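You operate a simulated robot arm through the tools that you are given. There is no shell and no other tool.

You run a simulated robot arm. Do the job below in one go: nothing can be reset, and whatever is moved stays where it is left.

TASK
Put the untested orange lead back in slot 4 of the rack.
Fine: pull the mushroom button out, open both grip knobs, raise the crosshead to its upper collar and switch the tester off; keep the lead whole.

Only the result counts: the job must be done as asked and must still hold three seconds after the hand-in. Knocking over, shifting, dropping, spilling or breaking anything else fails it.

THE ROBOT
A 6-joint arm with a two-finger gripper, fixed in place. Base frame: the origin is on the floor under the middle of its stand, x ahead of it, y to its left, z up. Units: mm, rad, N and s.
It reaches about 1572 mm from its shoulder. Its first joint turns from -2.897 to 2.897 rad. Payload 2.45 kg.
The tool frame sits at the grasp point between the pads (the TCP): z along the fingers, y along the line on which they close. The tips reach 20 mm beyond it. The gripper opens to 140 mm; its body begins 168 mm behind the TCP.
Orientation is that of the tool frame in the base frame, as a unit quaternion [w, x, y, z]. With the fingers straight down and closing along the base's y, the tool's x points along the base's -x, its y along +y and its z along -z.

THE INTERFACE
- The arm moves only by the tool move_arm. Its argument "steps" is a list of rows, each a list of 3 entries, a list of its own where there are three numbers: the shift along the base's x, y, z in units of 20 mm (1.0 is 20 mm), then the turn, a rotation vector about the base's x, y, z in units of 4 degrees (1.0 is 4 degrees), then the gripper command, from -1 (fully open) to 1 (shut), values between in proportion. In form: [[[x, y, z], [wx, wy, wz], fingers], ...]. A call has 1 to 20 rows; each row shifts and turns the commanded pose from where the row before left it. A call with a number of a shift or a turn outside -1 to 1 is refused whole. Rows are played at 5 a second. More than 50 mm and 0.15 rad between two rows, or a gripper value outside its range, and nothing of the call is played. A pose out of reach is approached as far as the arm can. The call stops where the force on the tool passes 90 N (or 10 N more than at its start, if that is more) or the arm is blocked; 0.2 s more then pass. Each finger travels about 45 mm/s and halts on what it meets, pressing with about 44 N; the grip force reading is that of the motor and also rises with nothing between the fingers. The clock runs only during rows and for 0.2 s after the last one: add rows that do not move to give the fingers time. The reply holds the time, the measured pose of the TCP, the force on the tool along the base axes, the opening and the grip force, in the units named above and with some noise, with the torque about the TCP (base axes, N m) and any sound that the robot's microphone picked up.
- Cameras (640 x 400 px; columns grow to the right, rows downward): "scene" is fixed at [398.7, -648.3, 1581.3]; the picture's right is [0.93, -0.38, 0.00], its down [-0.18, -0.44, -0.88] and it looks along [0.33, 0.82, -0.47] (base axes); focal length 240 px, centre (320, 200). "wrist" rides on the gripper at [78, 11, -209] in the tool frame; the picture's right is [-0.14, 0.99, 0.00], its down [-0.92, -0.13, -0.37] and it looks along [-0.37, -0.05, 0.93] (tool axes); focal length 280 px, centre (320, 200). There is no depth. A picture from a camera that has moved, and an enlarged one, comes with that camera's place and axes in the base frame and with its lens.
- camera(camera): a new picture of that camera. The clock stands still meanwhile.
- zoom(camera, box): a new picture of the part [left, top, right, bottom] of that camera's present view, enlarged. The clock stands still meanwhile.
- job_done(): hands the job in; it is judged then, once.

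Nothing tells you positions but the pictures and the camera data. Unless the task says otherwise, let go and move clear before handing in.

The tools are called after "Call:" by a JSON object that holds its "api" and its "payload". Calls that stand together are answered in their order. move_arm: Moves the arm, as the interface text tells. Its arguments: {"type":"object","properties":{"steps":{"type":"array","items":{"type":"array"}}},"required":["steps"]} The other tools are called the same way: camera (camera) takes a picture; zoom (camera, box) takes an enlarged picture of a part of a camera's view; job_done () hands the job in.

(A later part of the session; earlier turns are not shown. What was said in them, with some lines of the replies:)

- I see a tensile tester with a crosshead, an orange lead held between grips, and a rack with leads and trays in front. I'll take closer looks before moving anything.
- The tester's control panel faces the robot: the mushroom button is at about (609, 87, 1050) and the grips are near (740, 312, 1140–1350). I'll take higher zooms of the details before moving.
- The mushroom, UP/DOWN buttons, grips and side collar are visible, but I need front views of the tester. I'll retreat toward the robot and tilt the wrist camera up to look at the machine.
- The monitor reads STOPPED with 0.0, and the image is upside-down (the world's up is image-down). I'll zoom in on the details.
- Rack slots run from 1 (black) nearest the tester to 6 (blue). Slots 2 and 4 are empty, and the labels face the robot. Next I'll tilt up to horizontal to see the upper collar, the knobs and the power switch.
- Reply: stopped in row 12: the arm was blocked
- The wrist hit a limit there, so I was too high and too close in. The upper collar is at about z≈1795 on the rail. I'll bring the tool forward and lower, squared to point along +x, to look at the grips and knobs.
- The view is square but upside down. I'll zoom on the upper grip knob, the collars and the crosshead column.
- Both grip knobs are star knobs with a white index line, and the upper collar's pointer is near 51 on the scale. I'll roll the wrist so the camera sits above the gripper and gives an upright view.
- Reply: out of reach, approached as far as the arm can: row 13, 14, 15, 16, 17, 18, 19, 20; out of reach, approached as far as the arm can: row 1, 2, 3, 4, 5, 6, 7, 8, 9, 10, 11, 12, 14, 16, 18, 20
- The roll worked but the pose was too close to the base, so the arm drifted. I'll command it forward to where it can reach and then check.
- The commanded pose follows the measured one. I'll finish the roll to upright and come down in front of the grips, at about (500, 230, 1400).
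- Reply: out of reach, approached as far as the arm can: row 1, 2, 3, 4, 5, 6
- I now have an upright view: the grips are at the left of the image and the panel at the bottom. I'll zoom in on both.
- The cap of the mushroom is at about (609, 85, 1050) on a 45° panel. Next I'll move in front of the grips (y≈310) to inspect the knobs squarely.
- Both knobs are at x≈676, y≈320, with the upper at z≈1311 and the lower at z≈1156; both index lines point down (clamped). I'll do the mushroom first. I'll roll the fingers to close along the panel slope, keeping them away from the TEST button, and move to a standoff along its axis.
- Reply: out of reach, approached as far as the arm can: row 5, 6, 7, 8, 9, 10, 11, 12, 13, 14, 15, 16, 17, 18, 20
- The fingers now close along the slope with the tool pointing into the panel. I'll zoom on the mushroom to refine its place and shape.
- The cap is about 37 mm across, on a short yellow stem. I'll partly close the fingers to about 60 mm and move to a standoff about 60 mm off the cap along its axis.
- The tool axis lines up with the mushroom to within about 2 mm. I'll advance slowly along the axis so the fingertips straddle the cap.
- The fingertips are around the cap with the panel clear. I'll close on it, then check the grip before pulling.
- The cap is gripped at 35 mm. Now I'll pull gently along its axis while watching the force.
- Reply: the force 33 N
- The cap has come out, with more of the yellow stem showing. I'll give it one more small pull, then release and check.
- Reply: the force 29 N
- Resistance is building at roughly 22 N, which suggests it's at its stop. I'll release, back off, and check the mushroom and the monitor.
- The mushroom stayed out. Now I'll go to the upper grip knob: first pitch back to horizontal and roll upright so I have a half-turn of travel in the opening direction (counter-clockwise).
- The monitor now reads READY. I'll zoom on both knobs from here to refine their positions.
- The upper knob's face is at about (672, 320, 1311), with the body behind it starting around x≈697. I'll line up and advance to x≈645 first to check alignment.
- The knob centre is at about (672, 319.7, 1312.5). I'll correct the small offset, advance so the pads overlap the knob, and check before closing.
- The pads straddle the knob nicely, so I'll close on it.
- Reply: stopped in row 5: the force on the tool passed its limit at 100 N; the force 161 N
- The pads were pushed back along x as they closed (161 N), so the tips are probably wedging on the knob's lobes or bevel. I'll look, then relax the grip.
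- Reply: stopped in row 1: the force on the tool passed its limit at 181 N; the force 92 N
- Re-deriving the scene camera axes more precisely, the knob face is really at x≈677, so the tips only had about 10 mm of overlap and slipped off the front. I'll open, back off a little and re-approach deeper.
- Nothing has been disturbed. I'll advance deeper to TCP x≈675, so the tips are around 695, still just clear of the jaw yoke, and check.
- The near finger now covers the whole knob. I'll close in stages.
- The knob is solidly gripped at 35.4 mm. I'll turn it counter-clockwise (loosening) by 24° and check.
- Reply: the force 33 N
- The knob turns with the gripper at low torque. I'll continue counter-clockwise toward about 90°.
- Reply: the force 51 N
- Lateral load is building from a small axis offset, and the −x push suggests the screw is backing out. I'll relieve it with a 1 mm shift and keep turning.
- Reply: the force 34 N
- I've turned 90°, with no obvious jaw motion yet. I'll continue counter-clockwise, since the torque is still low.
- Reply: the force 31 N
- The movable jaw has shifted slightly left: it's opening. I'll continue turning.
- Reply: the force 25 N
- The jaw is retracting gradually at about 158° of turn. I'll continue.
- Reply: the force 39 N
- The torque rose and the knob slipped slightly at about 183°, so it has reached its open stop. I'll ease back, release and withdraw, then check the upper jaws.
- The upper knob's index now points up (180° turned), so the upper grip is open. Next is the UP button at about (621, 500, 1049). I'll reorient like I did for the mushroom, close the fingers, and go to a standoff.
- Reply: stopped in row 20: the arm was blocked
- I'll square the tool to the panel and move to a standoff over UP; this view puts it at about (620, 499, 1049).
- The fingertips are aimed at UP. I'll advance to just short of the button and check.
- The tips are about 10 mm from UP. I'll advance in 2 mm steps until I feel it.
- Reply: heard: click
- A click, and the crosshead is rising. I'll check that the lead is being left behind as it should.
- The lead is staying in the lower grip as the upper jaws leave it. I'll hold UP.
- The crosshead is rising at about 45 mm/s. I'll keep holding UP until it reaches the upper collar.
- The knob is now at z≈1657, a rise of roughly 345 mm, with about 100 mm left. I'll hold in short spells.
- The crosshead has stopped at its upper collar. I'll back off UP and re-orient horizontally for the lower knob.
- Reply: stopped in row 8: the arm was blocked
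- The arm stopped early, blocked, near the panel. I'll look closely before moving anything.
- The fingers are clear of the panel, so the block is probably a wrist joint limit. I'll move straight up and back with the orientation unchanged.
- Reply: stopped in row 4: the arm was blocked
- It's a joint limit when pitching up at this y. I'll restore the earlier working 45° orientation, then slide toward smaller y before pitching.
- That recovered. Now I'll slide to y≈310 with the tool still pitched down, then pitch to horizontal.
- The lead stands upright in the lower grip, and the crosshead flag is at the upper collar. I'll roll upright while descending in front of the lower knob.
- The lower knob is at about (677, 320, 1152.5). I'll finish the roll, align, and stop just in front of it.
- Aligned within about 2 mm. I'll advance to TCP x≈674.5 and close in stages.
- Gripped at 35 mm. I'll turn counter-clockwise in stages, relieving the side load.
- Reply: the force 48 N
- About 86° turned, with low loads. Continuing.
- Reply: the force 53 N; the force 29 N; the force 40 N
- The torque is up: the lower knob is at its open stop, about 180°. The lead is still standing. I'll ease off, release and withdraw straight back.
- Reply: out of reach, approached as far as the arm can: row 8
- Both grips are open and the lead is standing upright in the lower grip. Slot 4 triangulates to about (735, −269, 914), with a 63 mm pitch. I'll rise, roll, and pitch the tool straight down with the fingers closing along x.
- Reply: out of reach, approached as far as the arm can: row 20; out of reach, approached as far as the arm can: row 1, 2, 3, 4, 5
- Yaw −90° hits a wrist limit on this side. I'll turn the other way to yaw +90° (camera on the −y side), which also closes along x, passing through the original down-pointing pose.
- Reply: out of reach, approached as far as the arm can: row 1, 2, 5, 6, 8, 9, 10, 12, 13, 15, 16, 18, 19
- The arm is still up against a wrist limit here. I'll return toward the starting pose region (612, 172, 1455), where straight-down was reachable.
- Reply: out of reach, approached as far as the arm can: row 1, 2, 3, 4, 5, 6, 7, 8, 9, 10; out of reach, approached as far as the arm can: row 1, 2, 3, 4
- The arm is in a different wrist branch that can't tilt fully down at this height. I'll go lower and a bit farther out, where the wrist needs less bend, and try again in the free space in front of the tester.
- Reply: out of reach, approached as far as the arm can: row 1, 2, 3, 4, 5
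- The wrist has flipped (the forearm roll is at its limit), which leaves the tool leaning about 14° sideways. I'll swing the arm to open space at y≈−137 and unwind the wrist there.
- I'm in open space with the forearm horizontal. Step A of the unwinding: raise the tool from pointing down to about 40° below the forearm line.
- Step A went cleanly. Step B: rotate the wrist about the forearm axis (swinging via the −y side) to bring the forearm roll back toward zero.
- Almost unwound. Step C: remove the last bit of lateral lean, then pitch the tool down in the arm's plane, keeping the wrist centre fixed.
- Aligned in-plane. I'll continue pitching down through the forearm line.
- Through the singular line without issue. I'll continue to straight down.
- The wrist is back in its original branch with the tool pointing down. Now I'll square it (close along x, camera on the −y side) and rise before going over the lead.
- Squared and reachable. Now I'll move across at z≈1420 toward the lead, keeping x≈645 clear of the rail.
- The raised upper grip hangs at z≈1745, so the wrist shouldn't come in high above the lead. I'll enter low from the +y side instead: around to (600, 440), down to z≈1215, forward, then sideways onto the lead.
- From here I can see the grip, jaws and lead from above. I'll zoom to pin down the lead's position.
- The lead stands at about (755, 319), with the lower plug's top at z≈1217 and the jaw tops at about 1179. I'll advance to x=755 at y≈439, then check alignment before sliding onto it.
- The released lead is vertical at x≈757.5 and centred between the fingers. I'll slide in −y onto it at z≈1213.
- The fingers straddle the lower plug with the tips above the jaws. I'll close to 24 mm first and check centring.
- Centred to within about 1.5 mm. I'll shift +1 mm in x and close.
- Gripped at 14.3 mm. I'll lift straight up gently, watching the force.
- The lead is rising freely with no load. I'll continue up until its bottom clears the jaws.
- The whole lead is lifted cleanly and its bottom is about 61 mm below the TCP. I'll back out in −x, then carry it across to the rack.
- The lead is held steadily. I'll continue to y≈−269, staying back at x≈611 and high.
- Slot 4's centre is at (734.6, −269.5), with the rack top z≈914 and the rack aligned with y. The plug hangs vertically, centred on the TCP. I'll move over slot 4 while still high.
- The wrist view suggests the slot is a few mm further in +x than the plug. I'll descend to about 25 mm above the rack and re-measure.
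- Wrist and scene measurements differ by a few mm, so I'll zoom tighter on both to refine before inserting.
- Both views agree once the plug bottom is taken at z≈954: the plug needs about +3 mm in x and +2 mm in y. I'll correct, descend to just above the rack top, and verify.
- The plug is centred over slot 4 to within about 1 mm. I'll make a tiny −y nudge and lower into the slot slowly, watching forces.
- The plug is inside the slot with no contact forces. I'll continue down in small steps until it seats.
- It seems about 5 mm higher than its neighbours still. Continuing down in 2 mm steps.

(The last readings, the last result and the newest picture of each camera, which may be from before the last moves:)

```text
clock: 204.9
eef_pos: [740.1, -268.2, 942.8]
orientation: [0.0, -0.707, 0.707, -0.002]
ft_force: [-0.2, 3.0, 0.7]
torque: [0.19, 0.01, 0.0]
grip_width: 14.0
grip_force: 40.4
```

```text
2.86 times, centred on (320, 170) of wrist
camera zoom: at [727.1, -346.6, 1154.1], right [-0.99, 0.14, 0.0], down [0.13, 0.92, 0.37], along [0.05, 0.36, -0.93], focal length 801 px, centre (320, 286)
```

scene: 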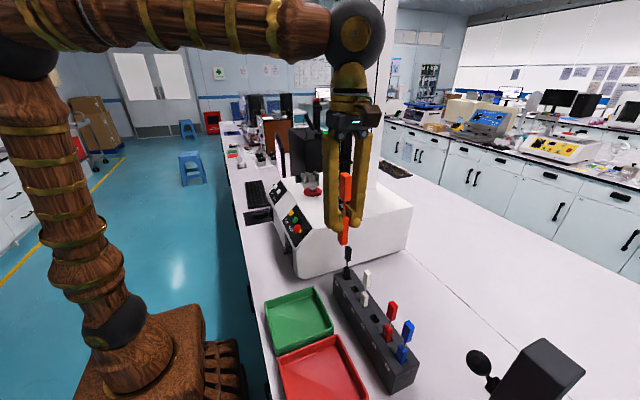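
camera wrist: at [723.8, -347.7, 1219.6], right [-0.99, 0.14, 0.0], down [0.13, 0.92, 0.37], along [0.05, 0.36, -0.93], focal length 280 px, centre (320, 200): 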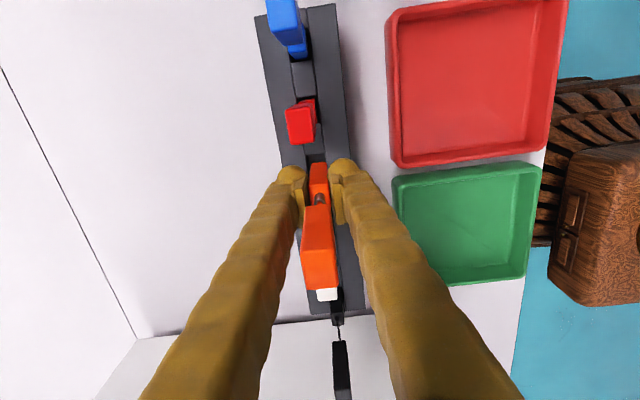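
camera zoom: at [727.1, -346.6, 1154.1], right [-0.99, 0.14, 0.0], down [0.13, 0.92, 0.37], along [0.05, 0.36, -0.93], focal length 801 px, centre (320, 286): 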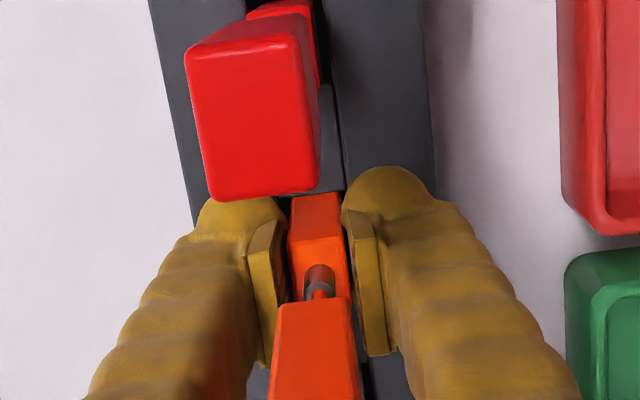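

The lead's top is level with its neighbour, so it's seated within about 1 mm. I'll release slowly.

Call:
{"api": "move_arm", "payload": {"steps": [[[0, 0, 0], [0, 0, 0], 0.75], [[0, 0, 0], [0, 0, 0], 0.65], [[0, 0, 0], [0, 0, 0], 0.45], [[0, 0, 0], [0, 0, 0], 0.3], [[0, 0, 0], [0, 0, 0], 0.3], [[0, 0, 0], [0, 0, 0], 0.3]]}}

Call:
{"api": "zoom", "payload": {"camera": "scene", "box": [345, 265, 415, 340]}}

Call:
{"api": "zoom", "payload": {"camera": "wrist", "box": [260, 80, 380, 260]}}

```text
clock: 206.3
eef_pos: [739.2, -269.1, 944.4]
orientation: [0.0, 0.707, -0.707, 0.001]
ft_force: [0.1, -0.3, -0.6]
torque: [-0.03, 0.01, 0.0]
grip_width: 48.9
grip_force: 0.0
```

```text
5.33 times, centred on (380, 302) of scene
camera zoom: at [398.7, -648.3, 1581.3], right [0.93, -0.38, 0.0], down [-0.18, -0.44, -0.88], along [0.33, 0.82, -0.47], focal length 1281 px, centre (0, -347)
```

zoom: 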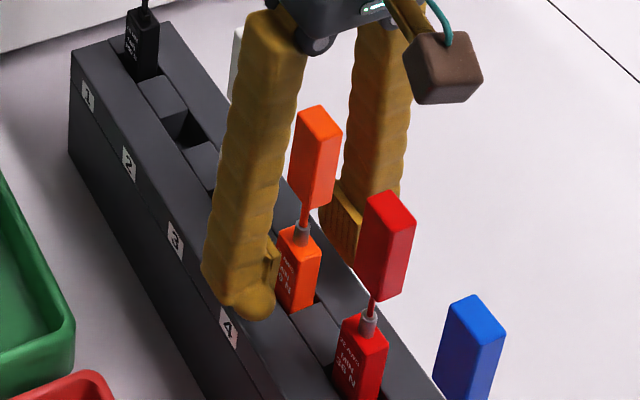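

```text
2.22 times, centred on (320, 170) of wrist
camera zoom: at [727.1, -346.7, 1154.1], right [-0.99, 0.14, 0.0], down [0.13, 0.92, 0.37], along [0.05, 0.36, -0.93], focal length 623 px, centre (320, 267)
```

zoom: 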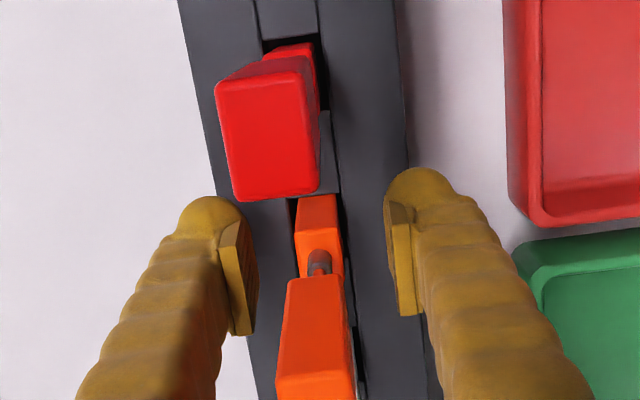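

The lead stands in slot 4, level with its neighbours. I'll rise straight up, clear of it.

Call:
{"api": "move_arm", "payload": {"steps": [[[0, 0, 0.3], [0, 0, 0], 0.3], [[0, 0, 0.6], [0, 0, 0], 0.3], [[0, 0, 0.8], [0, 0, 0], 0.3], [[0, 0, 0.9], [0, 0, 0], 0.3], [[0, 0, 0.9], [0, 0, 0], 0.3], [[0, 0, 0.9], [0, 0, 0], 0.3], [[0, 0, 0.9], [0, 0, 0], 0.3], [[0, 0, 0.9], [0, 0, 0], 0.3], [[0, 0, 0.9], [0, 0, 0], 0.3], [[0, 0, 0.9], [0, 0, 0], 0.3], [[0, 0, 0.9], [0, 0, 0], 0.3], [[0, 0, 0.9], [0, 0, 0], 0.3], [[0, 0, 0.9], [0, 0, 0], 0.3], [[0, 0, 0.9], [0, 0, 0], 0.3]]}}

Call:
{"api": "camera", "payload": {"camera": "scene"}}

Call:
{"api": "zoom", "payload": {"camera": "scene", "box": [340, 250, 420, 350]}}

Call:
{"api": "camera", "payload": {"camera": "wrist"}}

```text
clock: 209.3
eef_pos: [739.7, -269.3, 1175.5]
orientation: [-0.001, -0.706, 0.708, -0.001]
ft_force: [0.2, 0.0, 0.0]
torque: [-0.04, -0.01, 0.03]
grip_width: 49.3
grip_force: 0.1
```

```text
taken
```

scene: 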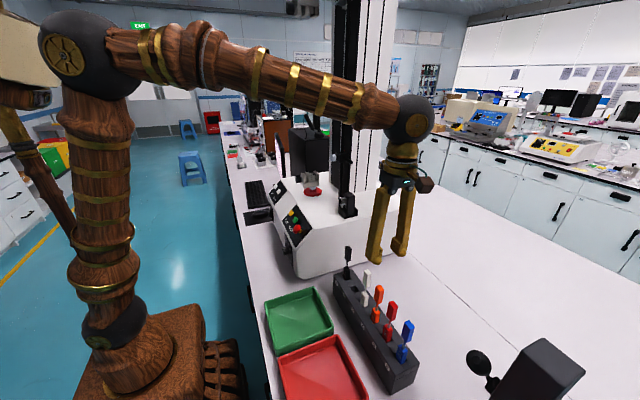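

```text
4.00 times, centred on (380, 300) of scene
camera zoom: at [398.7, -648.3, 1581.3], right [0.93, -0.38, 0.0], down [-0.18, -0.44, -0.88], along [0.33, 0.82, -0.47], focal length 961 px, centre (80, -200)
```

zoom: 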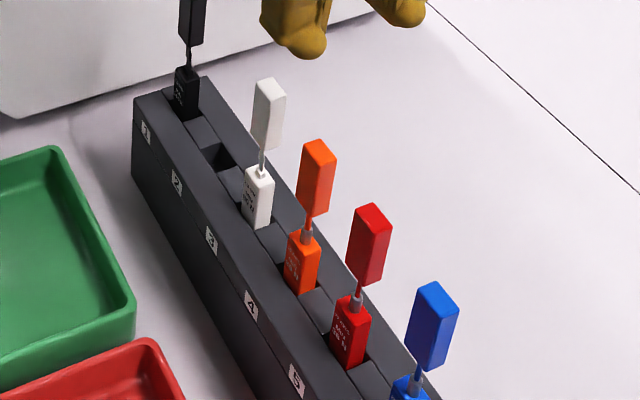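

```text
taken
camera wrist: at [728.1, -347.5, 1386.6], right [-0.99, 0.14, 0.0], down [0.13, 0.92, 0.37], along [0.05, 0.36, -0.93], focal length 280 px, centre (320, 200)
```

wrist: 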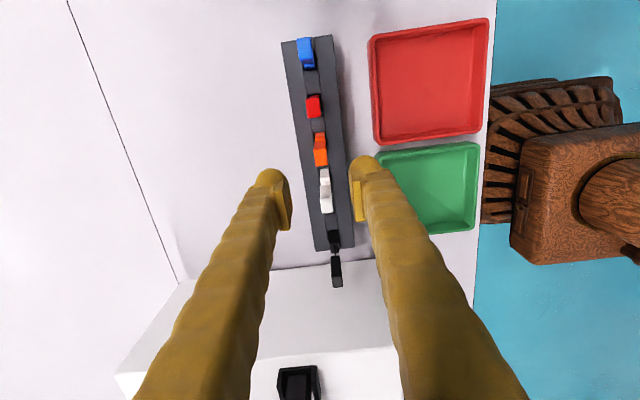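

The orange lead is standing whole in slot 4. As a final step I'll look at the POWER switch to see whether switching off is straightforward.

Call:
{"api": "zoom", "payload": {"camera": "scene", "box": [255, 180, 305, 250]}}

Call:
{"api": "zoom", "payload": {"camera": "scene", "box": [260, 185, 290, 215]}}

```text
5.71 times, centred on (280, 215) of scene
camera zoom: at [398.7, -648.3, 1581.3], right [0.93, -0.38, 0.0], down [-0.18, -0.44, -0.88], along [0.33, 0.82, -0.47], focal length 1373 px, centre (549, 114)
```

zoom: 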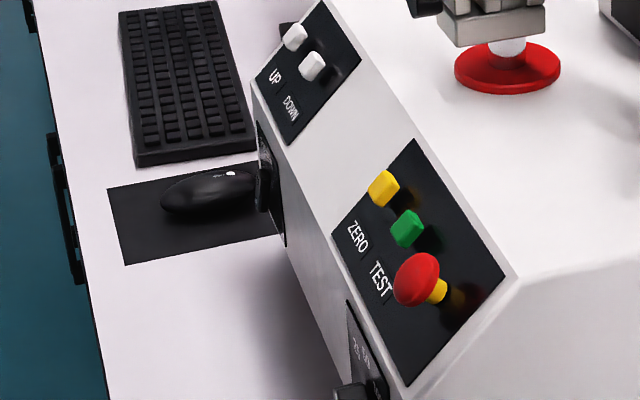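

```text
13.33 times, centred on (275, 200) of scene
camera zoom: at [398.7, -648.3, 1581.3], right [0.93, -0.38, 0.0], down [-0.18, -0.44, -0.88], along [0.33, 0.82, -0.47], focal length 3203 px, centre (920, 200)
```

zoom: 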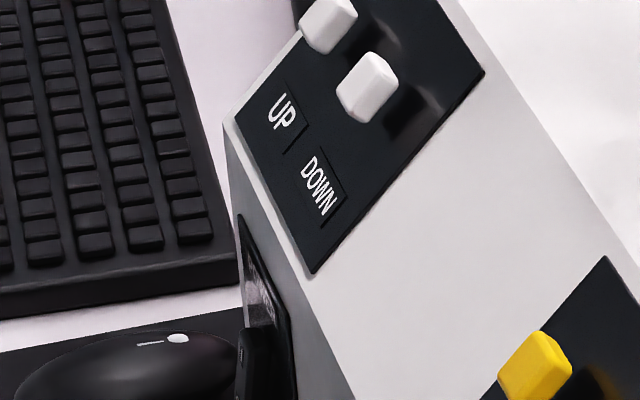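

The POWER rocker sits on the front face below UP/DOWN, well away from the mouse. Since switching off is listed, I'll go and do it carefully: first rise and cross back at height.

Call:
{"api": "move_arm", "payload": {"steps": [[[0, 0, 0.9], [0, 0, 0], 0.3], [[0, 0, 0.9], [0, 0, 0], 0.3], [[0, 0, 0.9], [0, 0, 0], 0.3], [[0, 0, 0.9], [0, 0, 0], 0.3], [[0, 0, 0.9], [0, 0, 0], 0.3], [[0, 0, 0.9], [0, 0, 0], 0.3], [[0, 0, 0.9], [0, 0, 0], 0.3], [[-0.9, 0, 0], [0, 0, 0], 0.3], [[-0.9, 0, 0], [0, 0, 0], 0.5], [[-0.9, 0, 0], [0, 0, 0], 1], [[-0.9, 0, 0], [0, 0, 0], 1], [[-0.9, 0, 0], [0, 0, 0], 1], [[-0.9, 0, 0], [0, 0, 0], 1], [[-0.9, 0, 0], [0, 0, 0], 1], [[-0.9, 0, 0], [0, 0, 0], 1], [[-0.9, 0, 0], [0, 0, 0], 1]]}}

Call:
{"api": "move_arm", "payload": {"steps": [[[0, 0.95, 0], [0, 0, 0], 1], [[0, 0.95, 0], [0, 0, 0], 1], [[0, 0.95, 0], [0, 0, 0], 1], [[0, 0.95, 0], [0, 0, 0], 1], [[0, 0.95, 0], [0, 0, 0], 1], [[0, 0.95, 0], [0, 0, 0], 1], [[0, 0.95, 0], [0, 0, 0], 1], [[0, 0.95, 0], [0, 0, 0], 1], [[0, 0.95, 0], [0, 0, 0], 1], [[0, 0.95, 0], [0, 0, 0], 1], [[0, 0.95, 0], [0, 0, 0], 1], [[0, 0.95, 0], [0, 0, 0], 1], [[0, 0.95, 0], [0, 0, 0], 1], [[0, 0.95, 0], [0, 0, 0], 1], [[0, 0.95, 0], [0, 0, 0], 1], [[0, 0.95, 0], [0, 0, 0], 1], [[0, 0.95, 0], [0, 0, 0], 1], [[0, 0.95, 0], [0, 0, 0], 1], [[0, 0.95, 0], [0, 0, 0], 1], [[0, 0.95, 0], [0, 0, 0], 1]]}}

Call:
{"api": "camera", "payload": {"camera": "scene"}}

```text
clock: 212.7
eef_pos: [576.2, -267.0, 1300.4]
orientation: [0.0, -0.707, 0.707, 0.0]
ft_force: [-0.1, -0.4, 0.6]
torque: [-0.01, 0.0, 0.0]
grip_width: 0.0
grip_force: 29.3
```

```text
clock: 216.9
eef_pos: [573.8, 110.9, 1301.8]
orientation: [0.0, 0.707, -0.707, 0.001]
ft_force: [0.0, -0.3, -0.2]
torque: [0.0, -0.01, 0.0]
grip_width: 0.1
grip_force: 29.3
```

```text
taken
```

scene: 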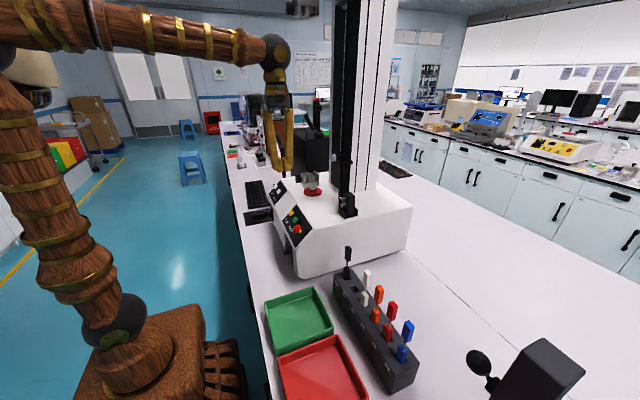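

Call:
{"api": "move_arm", "payload": {"steps": [[[-0.1, 0.95, 0], [0, 0, 0], 1], [[-0.1, 0.95, 0], [0, 0, 0], 1], [[-0.1, 0.95, 0], [0, 0, 0], 1], [[-0.1, 0.95, 0], [0, 0, 0], 1], [[-0.1, 0.95, 0], [0, 0, 0], 1], [[-0.1, 0.95, 0], [0, 0, 0], 1], [[-0.1, 0.95, 0], [0, 0, 0], 1], [[-0.1, 0.95, 0], [0, 0, 0], 1], [[-0.1, 0.95, 0], [0, 0, 0], 1], [[-0.1, 0.95, 0], [0, 0, 0], 1], [[-0.1, 0.95, 0], [0, 0, 0], 1], [[-0.1, 0.95, 0], [0, 0, 0], 1], [[-0.1, 0.95, 0], [0, 0, 0], 1], [[-0.1, 0.95, 0], [0, 0, 0], 1], [[-0.1, 0.95, 0], [0, 0, 0], 1], [[-0.1, 0.95, 0], [0, 0, 0], 1], [[-0.1, 0.95, 0], [0, 0, 0], 1]]}}

Call:
{"api": "move_arm", "payload": {"steps": [[[-0.1, 0, -0.3], [0, -0.9375, 0], 1], [[-0.1, 0, -0.3], [0, -0.9375, 0], 1], [[-0.1, 0, -0.3], [0, -0.9375, 0], 1], [[-0.1, 0, -0.3], [0, -0.9375, 0], 1], [[-0.1, 0, -0.3], [0, -0.9375, 0], 1], [[-0.1, 0, -0.3], [0, -0.9375, 0], 1], [[-0.1, 0, -0.3], [0, -0.9375, 0], 1], [[-0.1, 0, -0.3], [0, -0.9375, 0], 1], [[-0.1, 0, -0.3], [0, -0.9375, 0], 1], [[-0.1, 0, -0.3], [0, -0.9375, 0], 1], [[-0.1, 0, -0.3], [0, -0.9375, 0], 1], [[-0.1, 0, -0.3], [0, -0.9375, 0], 1]]}}

Call:
{"api": "camera", "payload": {"camera": "wrist"}}

Call:
{"api": "camera", "payload": {"camera": "scene"}}

```text
clock: 220.5
eef_pos: [543.7, 433.7, 1300.2]
orientation: [0.0, 0.708, -0.707, 0.002]
ft_force: [-0.8, 0.5, 0.1]
torque: [0.01, -0.04, 0.0]
grip_width: 0.1
grip_force: 28.9
```

```text
clock: 223.1
eef_pos: [518.1, 435.6, 1229.4]
orientation: [0.271, -0.652, 0.654, -0.272]
ft_force: [0.2, 0.7, 0.1]
torque: [0.04, -0.01, -0.04]
grip_width: 0.3
grip_force: 29.5
```

```text
taken
camera wrist: at [362.3, 357.0, 1370.4], right [-0.7, 0.14, -0.7], down [-0.17, 0.92, 0.35], along [0.7, 0.36, -0.62], focal length 280 px, centre (320, 200)
```

wrist: 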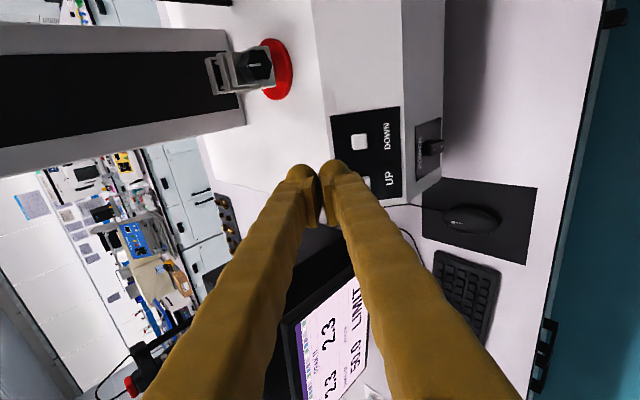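

```text
taken
```

scene: 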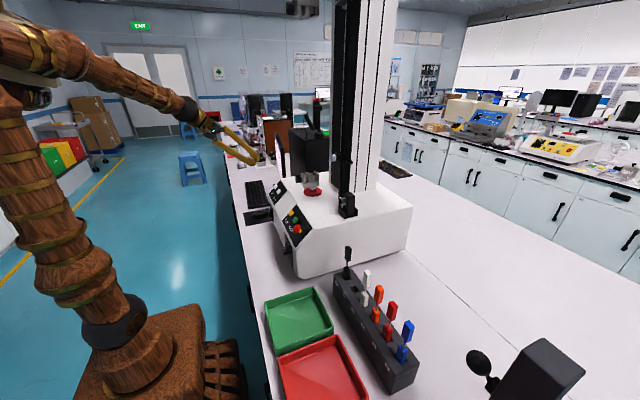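

The monitor reads LIMIT (crosshead at its upper collar) with a peak of only 2.3 N on the lead. I'll zoom on the POWER switch.

Call:
{"api": "zoom", "payload": {"camera": "wrist", "box": [400, 110, 460, 190]}}

Call:
{"api": "zoom", "payload": {"camera": "wrist", "box": [280, 270, 400, 400]}}

```text
5.00 times, centred on (430, 150) of wrist
camera zoom: at [362.3, 357.0, 1370.4], right [-0.7, 0.14, -0.7], down [-0.17, 0.92, 0.35], along [0.7, 0.36, -0.62], focal length 1402 px, centre (-230, 450)
```

zoom: 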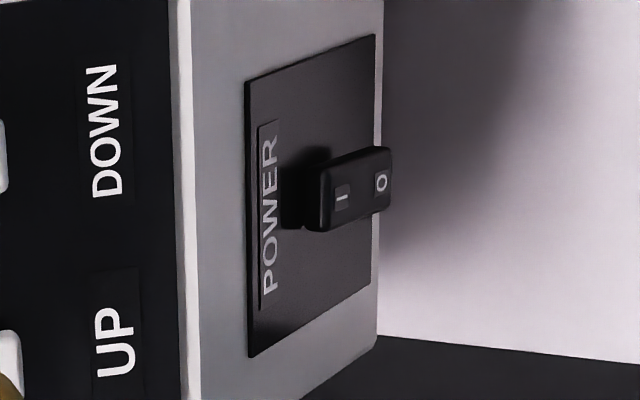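

```text
3.08 times, centred on (340, 335) of wrist
camera zoom: at [362.3, 357.0, 1370.4], right [-0.7, 0.14, -0.7], down [-0.17, 0.92, 0.35], along [0.7, 0.36, -0.62], focal length 863 px, centre (258, -215)
```

zoom: 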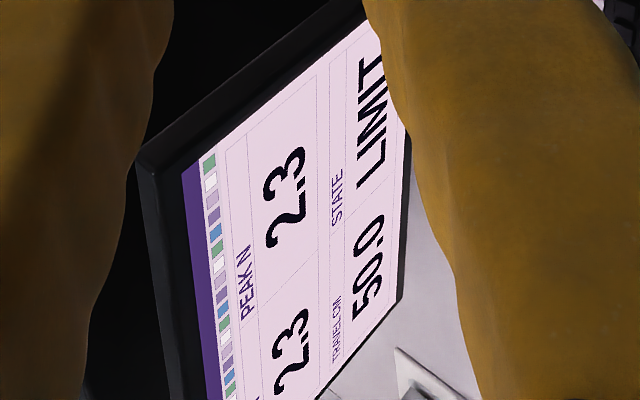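

It's a rocker with I above and O below, so I need to press the O (lower) end. I'll roll so the fingers lie side by side along y and one rounded fingertip can push O.

Call:
{"api": "move_arm", "payload": {"steps": [[[0, 0, 0], [0.707, 0, -0.707], 1], [[0, 0, 0], [0.707, 0, -0.707], 1], [[0, 0, 0], [0.707, 0, -0.707], 1], [[0, 0, 0], [0.707, 0, -0.707], 1], [[0, 0, 0], [0.707, 0, -0.707], 1], [[0, 0, 0], [0.707, 0, -0.707], 1], [[0, 0, 0], [0.707, 0, -0.707], 1], [[0, 0, 0], [0.707, 0, -0.707], 1], [[0, 0, 0], [0.707, 0, -0.707], 1], [[0, 0, 0], [0.707, 0, -0.707], 1], [[0, 0, 0], [0.707, 0, -0.707], 1], [[0, 0, 0], [0.707, 0, -0.707], 1], [[0, 0, 0], [0.707, 0, -0.707], 1], [[0, 0, 0], [0.707, 0, -0.707], 1], [[0, 0, 0], [0.707, 0, -0.707], 1], [[0, 0, 0], [0.707, 0, -0.707], 1], [[0, 0, 0], [0.707, 0, -0.707], 1], [[0, 0, 0], [0.707, 0, -0.707], 1], [[0, 0, 0], [0.707, 0, -0.707], 1], [[0, 0, 0], [0.707, 0, -0.707], 1]]}}

Call:
{"api": "move_arm", "payload": {"steps": [[[0, 0.2, -0.3], [0.707, 0, -0.707], 1], [[0, 0.3, -0.5], [0.707, 0, -0.707], 1], [[0, 0.3, -0.5], [0.354, 0, -0.354], 1]]}}

Call:
{"api": "camera", "payload": {"camera": "wrist"}}

Call:
{"api": "camera", "payload": {"camera": "scene"}}

```text
clock: 227.3
eef_pos: [518.3, 434.8, 1228.8]
orientation: [0.379, -0.079, 0.921, -0.034]
ft_force: [-0.8, 0.2, 0.8]
torque: [0.0, -0.03, -0.03]
grip_width: 0.2
grip_force: 29.3
```

```text
clock: 228.1
eef_pos: [519.6, 450.5, 1203.1]
orientation: [0.381, 0.001, 0.924, 0.0]
ft_force: [0.4, 0.5, 0.4]
torque: [0.01, -0.03, 0.02]
grip_width: 0.1
grip_force: 29.0
```

```text
taken
camera wrist: at [316.1, 462.3, 1297.1], right [0.1, 0.99, 0.1], down [0.39, -0.13, 0.91], along [0.91, -0.05, -0.4], focal length 280 px, centre (320, 200)
```

wrist: 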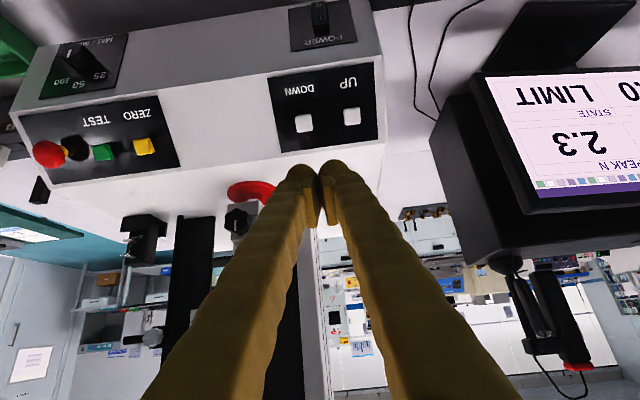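

```text
taken
```

scene: 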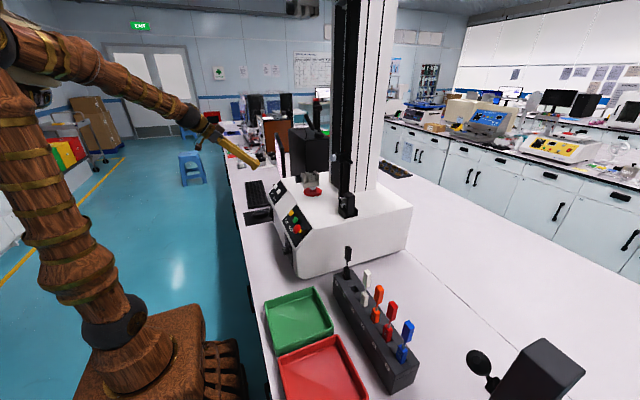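

Call:
{"api": "zoom", "payload": {"camera": "wrist", "box": [280, 0, 370, 60]}}

```text
6.67 times, centred on (325, 30) of wrist
camera zoom: at [316.1, 462.3, 1297.1], right [0.1, 0.99, 0.1], down [0.39, -0.13, 0.91], along [0.91, -0.05, -0.4], focal length 1869 px, centre (287, 1333)
```

zoom: 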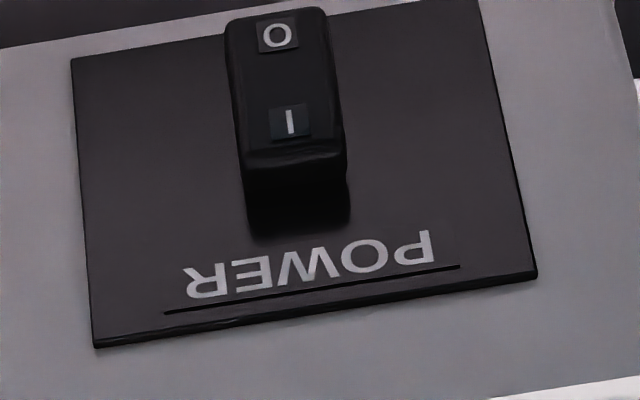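

O is at about (570, 476, 887) and sticks out, so it's currently ON. I'll lower to a pre-contact point in front of it, offset so one fingertip lines up.

Call:
{"api": "move_arm", "payload": {"steps": [[[-0.15, 0.04, -0.9], [0, 0, 0], 1], [[-0.15, 0.04, -0.9], [0, 0, 0], 1], [[-0.15, 0.04, -0.9], [0, 0, 0], 1], [[-0.15, 0.04, -0.9], [0, 0, 0], 1], [[-0.15, 0.04, -0.9], [0, 0, 0], 1], [[-0.15, 0.04, -0.9], [0, 0, 0], 1], [[-0.15, 0.04, -0.9], [0, 0, 0], 1], [[-0.15, 0.04, -0.9], [0, 0, 0], 1], [[-0.15, 0.04, -0.9], [0, 0, 0], 1], [[-0.15, 0.04, -0.9], [0, 0, 0], 1], [[-0.1, 0.04, -0.9], [0, 0, 0], 1], [[0, 0.04, -0.9], [0, 0, 0], 1]]}}

Call:
{"api": "camera", "payload": {"camera": "wrist"}}

Call:
{"api": "camera", "payload": {"camera": "scene"}}

```text
clock: 230.7
eef_pos: [494.7, 453.0, 978.6]
orientation: [0.379, 0.005, 0.925, -0.01]
ft_force: [-0.6, 0.3, 0.9]
torque: [-0.03, 0.01, -0.02]
grip_width: 0.3
grip_force: 29.7
```

```text
taken
camera wrist: at [291.2, 467.8, 1074.9], right [0.11, 0.99, 0.08], down [0.4, -0.12, 0.91], along [0.91, -0.07, -0.41], focal length 280 px, centre (320, 200)
```

wrist: 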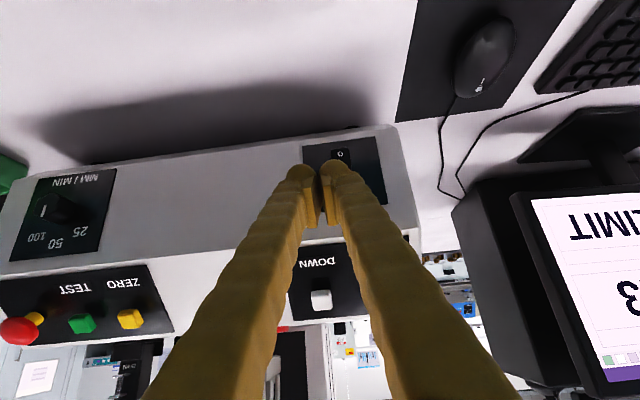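

```text
taken
```

scene: 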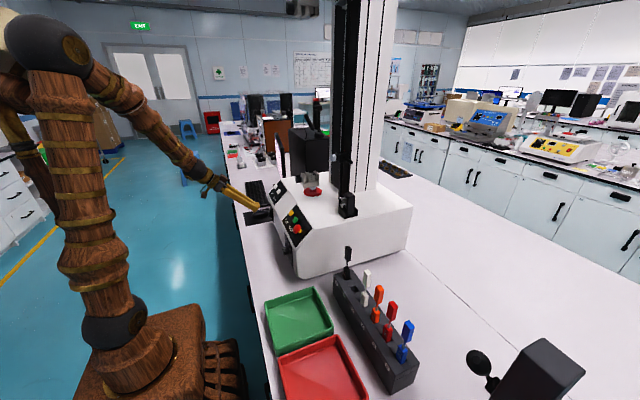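

O is confirmed at about (570, 476, 889). I'll continue down to the pre-contact position.

Call:
{"api": "move_arm", "payload": {"steps": [[[0.1, 0.08, -0.75], [0, 0, 0], 1], [[0.1, 0.08, -0.75], [0, 0, 0], 1], [[0.2, 0.08, -0.75], [0, 0, 0], 1], [[0.2, 0.08, -0.75], [0, 0, 0], 1], [[0.3, 0.08, -0.75], [0, 0, 0], 1], [[0.3, 0.08, -0.7], [0, 0, 0], 1]]}}

Call:
{"api": "camera", "payload": {"camera": "wrist"}}

Call:
{"api": "zoom", "payload": {"camera": "scene", "box": [245, 180, 305, 240]}}

```text
clock: 232.1
eef_pos: [512.7, 471.6, 898.6]
orientation: [0.382, 0.001, 0.924, 0.0]
ft_force: [0.6, 0.1, -0.5]
torque: [0.01, 0.0, -0.01]
grip_width: 0.0
grip_force: 29.5
```

```text
taken
camera wrist: at [308.1, 481.2, 992.9], right [0.1, 0.99, 0.1], down [0.39, -0.13, 0.91], along [0.91, -0.05, -0.4], focal length 280 px, centre (320, 200)
```

wrist: 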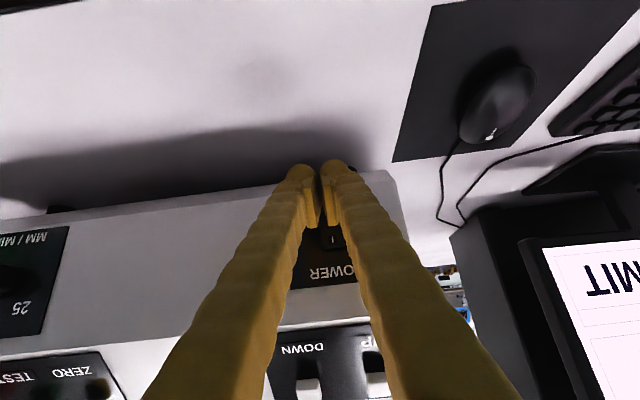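

```text
6.67 times, centred on (275, 210) of scene
camera zoom: at [398.7, -648.3, 1581.3], right [0.93, -0.38, 0.0], down [-0.18, -0.44, -0.88], along [0.33, 0.82, -0.47], focal length 1601 px, centre (620, 133)
```

zoom: 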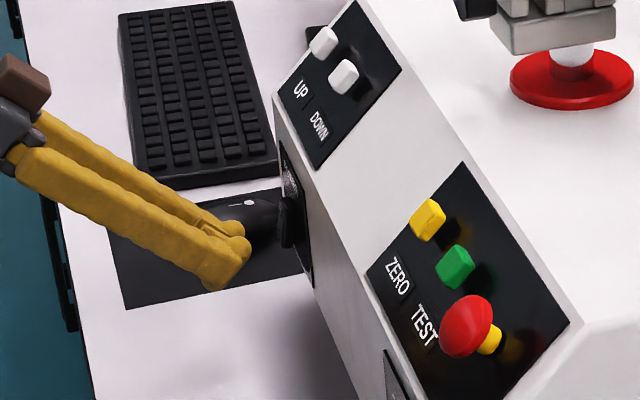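

Call:
{"api": "move_arm", "payload": {"steps": [[[0.3, -0.2, -0.25], [0, 0, 0], 1], [[0.3, -0.2, -0.22], [0, 0, 0], 1], [[0.4, 0, 0], [0, 0, 0], 1], [[0.4, 0, 0], [0, 0, 0], 1], [[0, 0, 0], [0, 0, 0], 1]]}}

Call:
{"api": "camera", "payload": {"camera": "wrist"}}

Call:
{"api": "zoom", "payload": {"camera": "scene", "box": [255, 190, 295, 230]}}

```text
clock: 233.3
eef_pos: [539.3, 461.8, 887.4]
orientation: [0.382, 0.0, 0.924, 0.001]
ft_force: [-0.2, -0.6, -0.3]
torque: [0.03, 0.0, 0.02]
grip_width: 0.0
grip_force: 29.2
```

```text
taken
camera wrist: at [335.1, 473.0, 982.1], right [0.1, 0.99, 0.1], down [0.39, -0.13, 0.91], along [0.91, -0.05, -0.4], focal length 280 px, centre (320, 200)
```

wrist: 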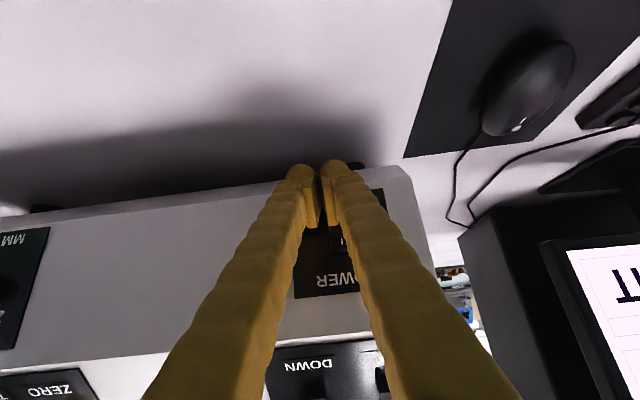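

```text
10.00 times, centred on (275, 210) of scene
camera zoom: at [398.7, -648.3, 1581.3], right [0.93, -0.38, 0.0], down [-0.18, -0.44, -0.88], along [0.33, 0.82, -0.47], focal length 2402 px, centre (770, 100)
```

zoom: 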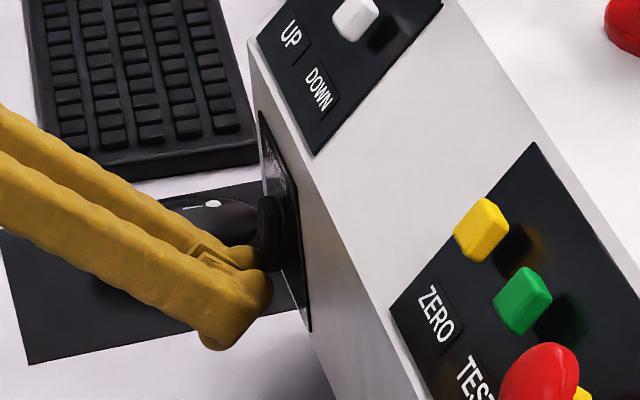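

The +y fingertip is right at the rocker's lower (O) end. I'll push in +x in small steps.

Call:
{"api": "move_arm", "payload": {"steps": [[[0.15, 0, 0], [0, 0, 0], 1], [[0.15, 0, 0], [0, 0, 0], 1], [[0, 0, 0], [0, 0, 0], 1]]}}

Call:
{"api": "move_arm", "payload": {"steps": [[[0.12, 0, 0], [0, 0, 0], 1], [[0, 0, 0], [0, 0, 0], 1]]}}

Call:
{"api": "move_arm", "payload": {"steps": [[[0.12, 0, 0], [0, 0, 0], 1], [[0, 0, 0], [0, 0, 0], 1]]}}

Call:
{"api": "zoom", "payload": {"camera": "scene", "box": [255, 190, 295, 230]}}

```text
clock: 234.1
eef_pos: [544.0, 462.1, 889.1]
orientation: [0.381, 0.001, 0.925, -0.001]
ft_force: [-6.7, 0.7, -0.7]
torque: [0.0, 0.02, 0.08]
grip_width: 0.1
grip_force: 29.2
```

```text
clock: 234.7
eef_pos: [544.1, 463.1, 888.8]
orientation: [0.381, 0.001, 0.925, -0.001]
ft_force: [-72.1, -7.3, 10.8]
torque: [0.21, -0.42, 0.53]
grip_width: 0.1
grip_force: 29.3
```

```text
clock: 235.0
eef_pos: [544.1, 462.5, 887.6]
orientation: [0.38, 0.0, 0.925, 0.0]
ft_force: [-21.7, 0.0, 2.1]
torque: [0.04, -0.1, 0.17]
grip_width: 0.3
grip_force: 29.7
stopped in row 1: the force on the tool passed its limit at 100 N (the readings are from after the stop); the commanded pose is now the measured one
```

```text
10.00 times, centred on (275, 210) of scene
camera zoom: at [398.7, -648.3, 1581.3], right [0.93, -0.38, 0.0], down [-0.18, -0.44, -0.88], along [0.33, 0.82, -0.47], focal length 2402 px, centre (770, 100)
```

zoom: 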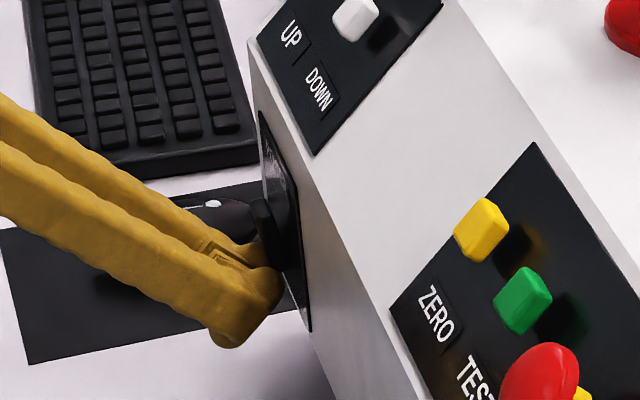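

It hit a firm stop, and the rocker now looks tilted the other way. I'll back off and check the rocker and the monitor.

Call:
{"api": "move_arm", "payload": {"steps": [[[-0.3, 0, 0], [0, 0, 0], 1], [[-0.7, 0, 0.1], [0, 0, 0], 1], [[-0.7, 0, 0.3], [0, 0, 0], 1], [[-0.5, 0, 0.6], [0, 0, 0], 1], [[-0.3, 0, 0.8], [0, 0, 0], 1], [[0, 0, 0.9], [0, 0, 0], 1], [[0, 0, 0.9], [0, 0, 0], 1], [[0, 0, 0.9], [0, 0, 0], 1], [[0, 0, 0.9], [0, 0, 0], 1], [[0, 0, 0.9], [0, 0, 0], 1], [[0, 0, 0], [0, 0, 0], 1]]}}

Call:
{"api": "camera", "payload": {"camera": "wrist"}}

Call:
{"api": "camera", "payload": {"camera": "scene"}}

Call:
{"api": "zoom", "payload": {"camera": "scene", "box": [260, 190, 300, 230]}}

```text
clock: 237.4
eef_pos: [500.0, 457.0, 1016.3]
orientation: [0.381, 0.005, 0.925, -0.002]
ft_force: [0.1, 0.2, -1.1]
torque: [0.04, 0.0, -0.01]
grip_width: 0.1
grip_force: 29.4
```

```text
taken
camera wrist: at [296.8, 470.1, 1110.5], right [0.11, 0.99, 0.1], down [0.39, -0.13, 0.91], along [0.91, -0.06, -0.4], focal length 280 px, centre (320, 200)
```

wrist: 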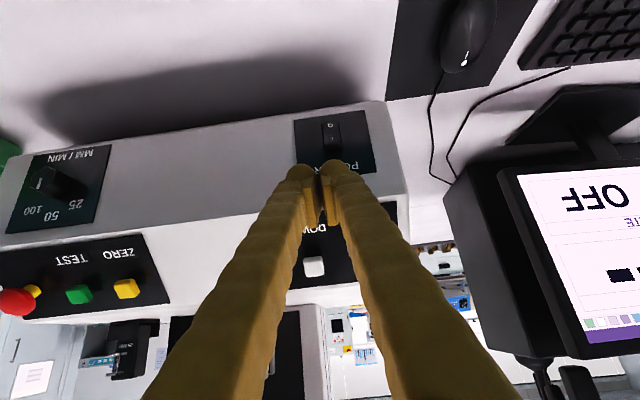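

```text
taken
```

scene: 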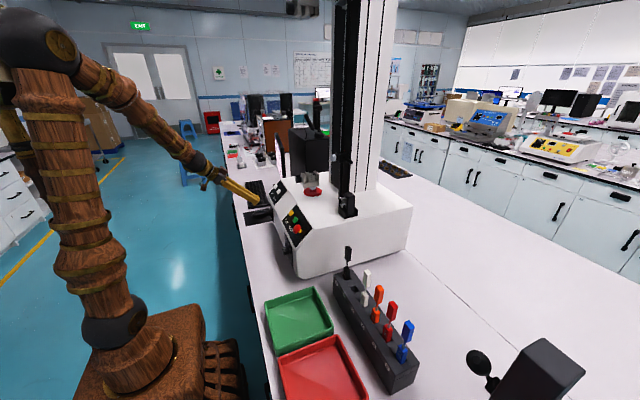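

```text
10.00 times, centred on (280, 210) of scene
camera zoom: at [398.7, -648.3, 1581.3], right [0.93, -0.38, 0.0], down [-0.18, -0.44, -0.88], along [0.33, 0.82, -0.47], focal length 2402 px, centre (720, 100)
```

zoom: 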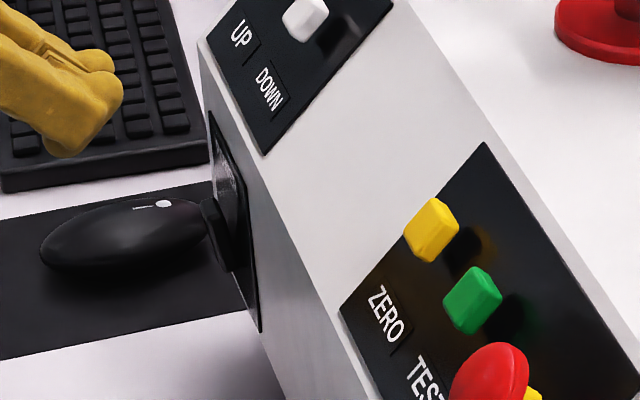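

The monitor reads OFF, the mouse and keyboard are untouched, and the crosshead is still up. I'll raise the arm clear and do a final check of the rack and tester.

Call:
{"api": "move_arm", "payload": {"steps": [[[0, 0, 0.9], [0, 0, 0], 1], [[0, 0, 0.9], [0, 0, 0], 1], [[0, 0, 0.9], [0, 0, 0], 1], [[0, 0, 0.9], [0, 0, 0], 1], [[0, 0, 0.9], [0, 0, 0], 1], [[0, 0, 0.9], [0, 0, 0], 1], [[0, 0, 0.9], [0, 0, 0], 1], [[0, 0, 0.9], [0, 0, 0], 1], [[0, 0, 0.9], [0, 0, 0], 1], [[0, 0, 0.9], [0, 0, 0], 1], [[0, 0, 0], [0, 0, 0], 1], [[0, 0, 0], [0, 0, 0], 1]]}}

Call:
{"api": "zoom", "payload": {"camera": "scene", "box": [330, 240, 430, 390]}}

Call:
{"api": "zoom", "payload": {"camera": "scene", "box": [240, 0, 400, 260]}}

Call:
{"api": "camera", "payload": {"camera": "wrist"}}

```text
clock: 240.2
eef_pos: [516.1, 466.9, 1154.3]
orientation: [0.366, 0.0, 0.93, -0.029]
ft_force: [0.0, 0.7, 0.5]
torque: [-0.07, -0.06, -0.05]
grip_width: 0.0
grip_force: 29.6
stopped in row 12: the arm was blocked; the commanded pose is now the measured one
```

```text
2.67 times, centred on (380, 315) of scene
camera zoom: at [398.7, -648.3, 1581.3], right [0.93, -0.38, 0.0], down [-0.18, -0.44, -0.88], along [0.33, 0.82, -0.47], focal length 641 px, centre (160, -107)
```

zoom: 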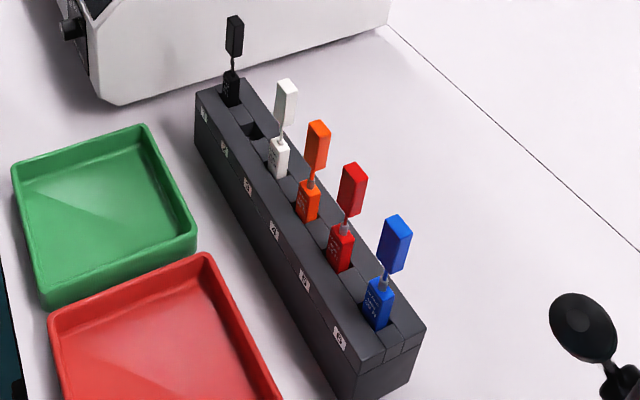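

```text
1.54 times, centred on (320, 130) of scene
camera zoom: at [398.7, -648.3, 1581.3], right [0.93, -0.38, 0.0], down [-0.18, -0.44, -0.88], along [0.33, 0.82, -0.47], focal length 370 px, centre (320, 308)
```

zoom: 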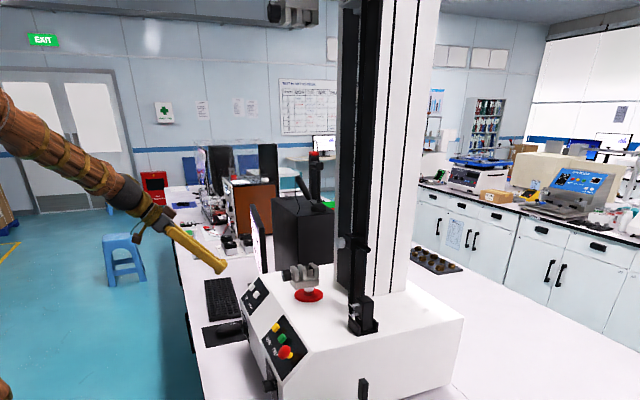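

```text
taken
camera wrist: at [316.4, 488.1, 1254.8], right [0.12, 0.99, 0.04], down [0.42, -0.09, 0.9], along [0.9, -0.09, -0.43], focal length 280 px, centre (320, 200)
```

wrist: 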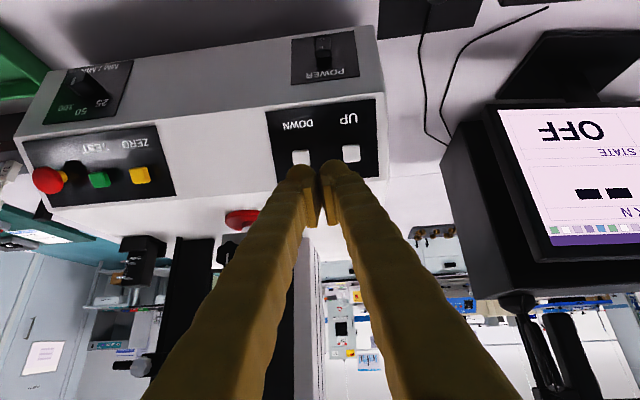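

The orange lead is whole and upright in slot 4, the other leads haven't moved, the mushroom is out, and both grips are open. The crosshead is at its upper collar, the tester reads OFF, and the arm is clear and holding nothing, so I'm handing in.

Call:
{"api": "job_done", "payload": {}}

```text
The job is handed in.
```

The orange lead is back in slot 4 of the rack, whole and upright, level with its neighbours. The job has been handed in.

- **Tester:** the mushroom button is pulled out and both grip knobs are turned half a turn to open. The crosshead is at its upper collar (the monitor read LIMIT there), and the tester is switched off (it now reads OFF).
- **Lead:** it came out of the lower grip freely. The tester's peak reading was 2.3 N, against the lead's 89 N rating.
- **Surroundings:** the other leads, the trays, the mouse and the keyboard look undisturbed in the final pictures.
- **Contact forces:** my first grip on the upper knob slipped off with a 161 N push, and pressing the power rocker against its stop reached about 100 N. The pictures afterwards show no damage from either.

The arm has let go and is clear of the bench and tester. On its last move up it stopped early, with no force on the tool; I think it met a joint limit.
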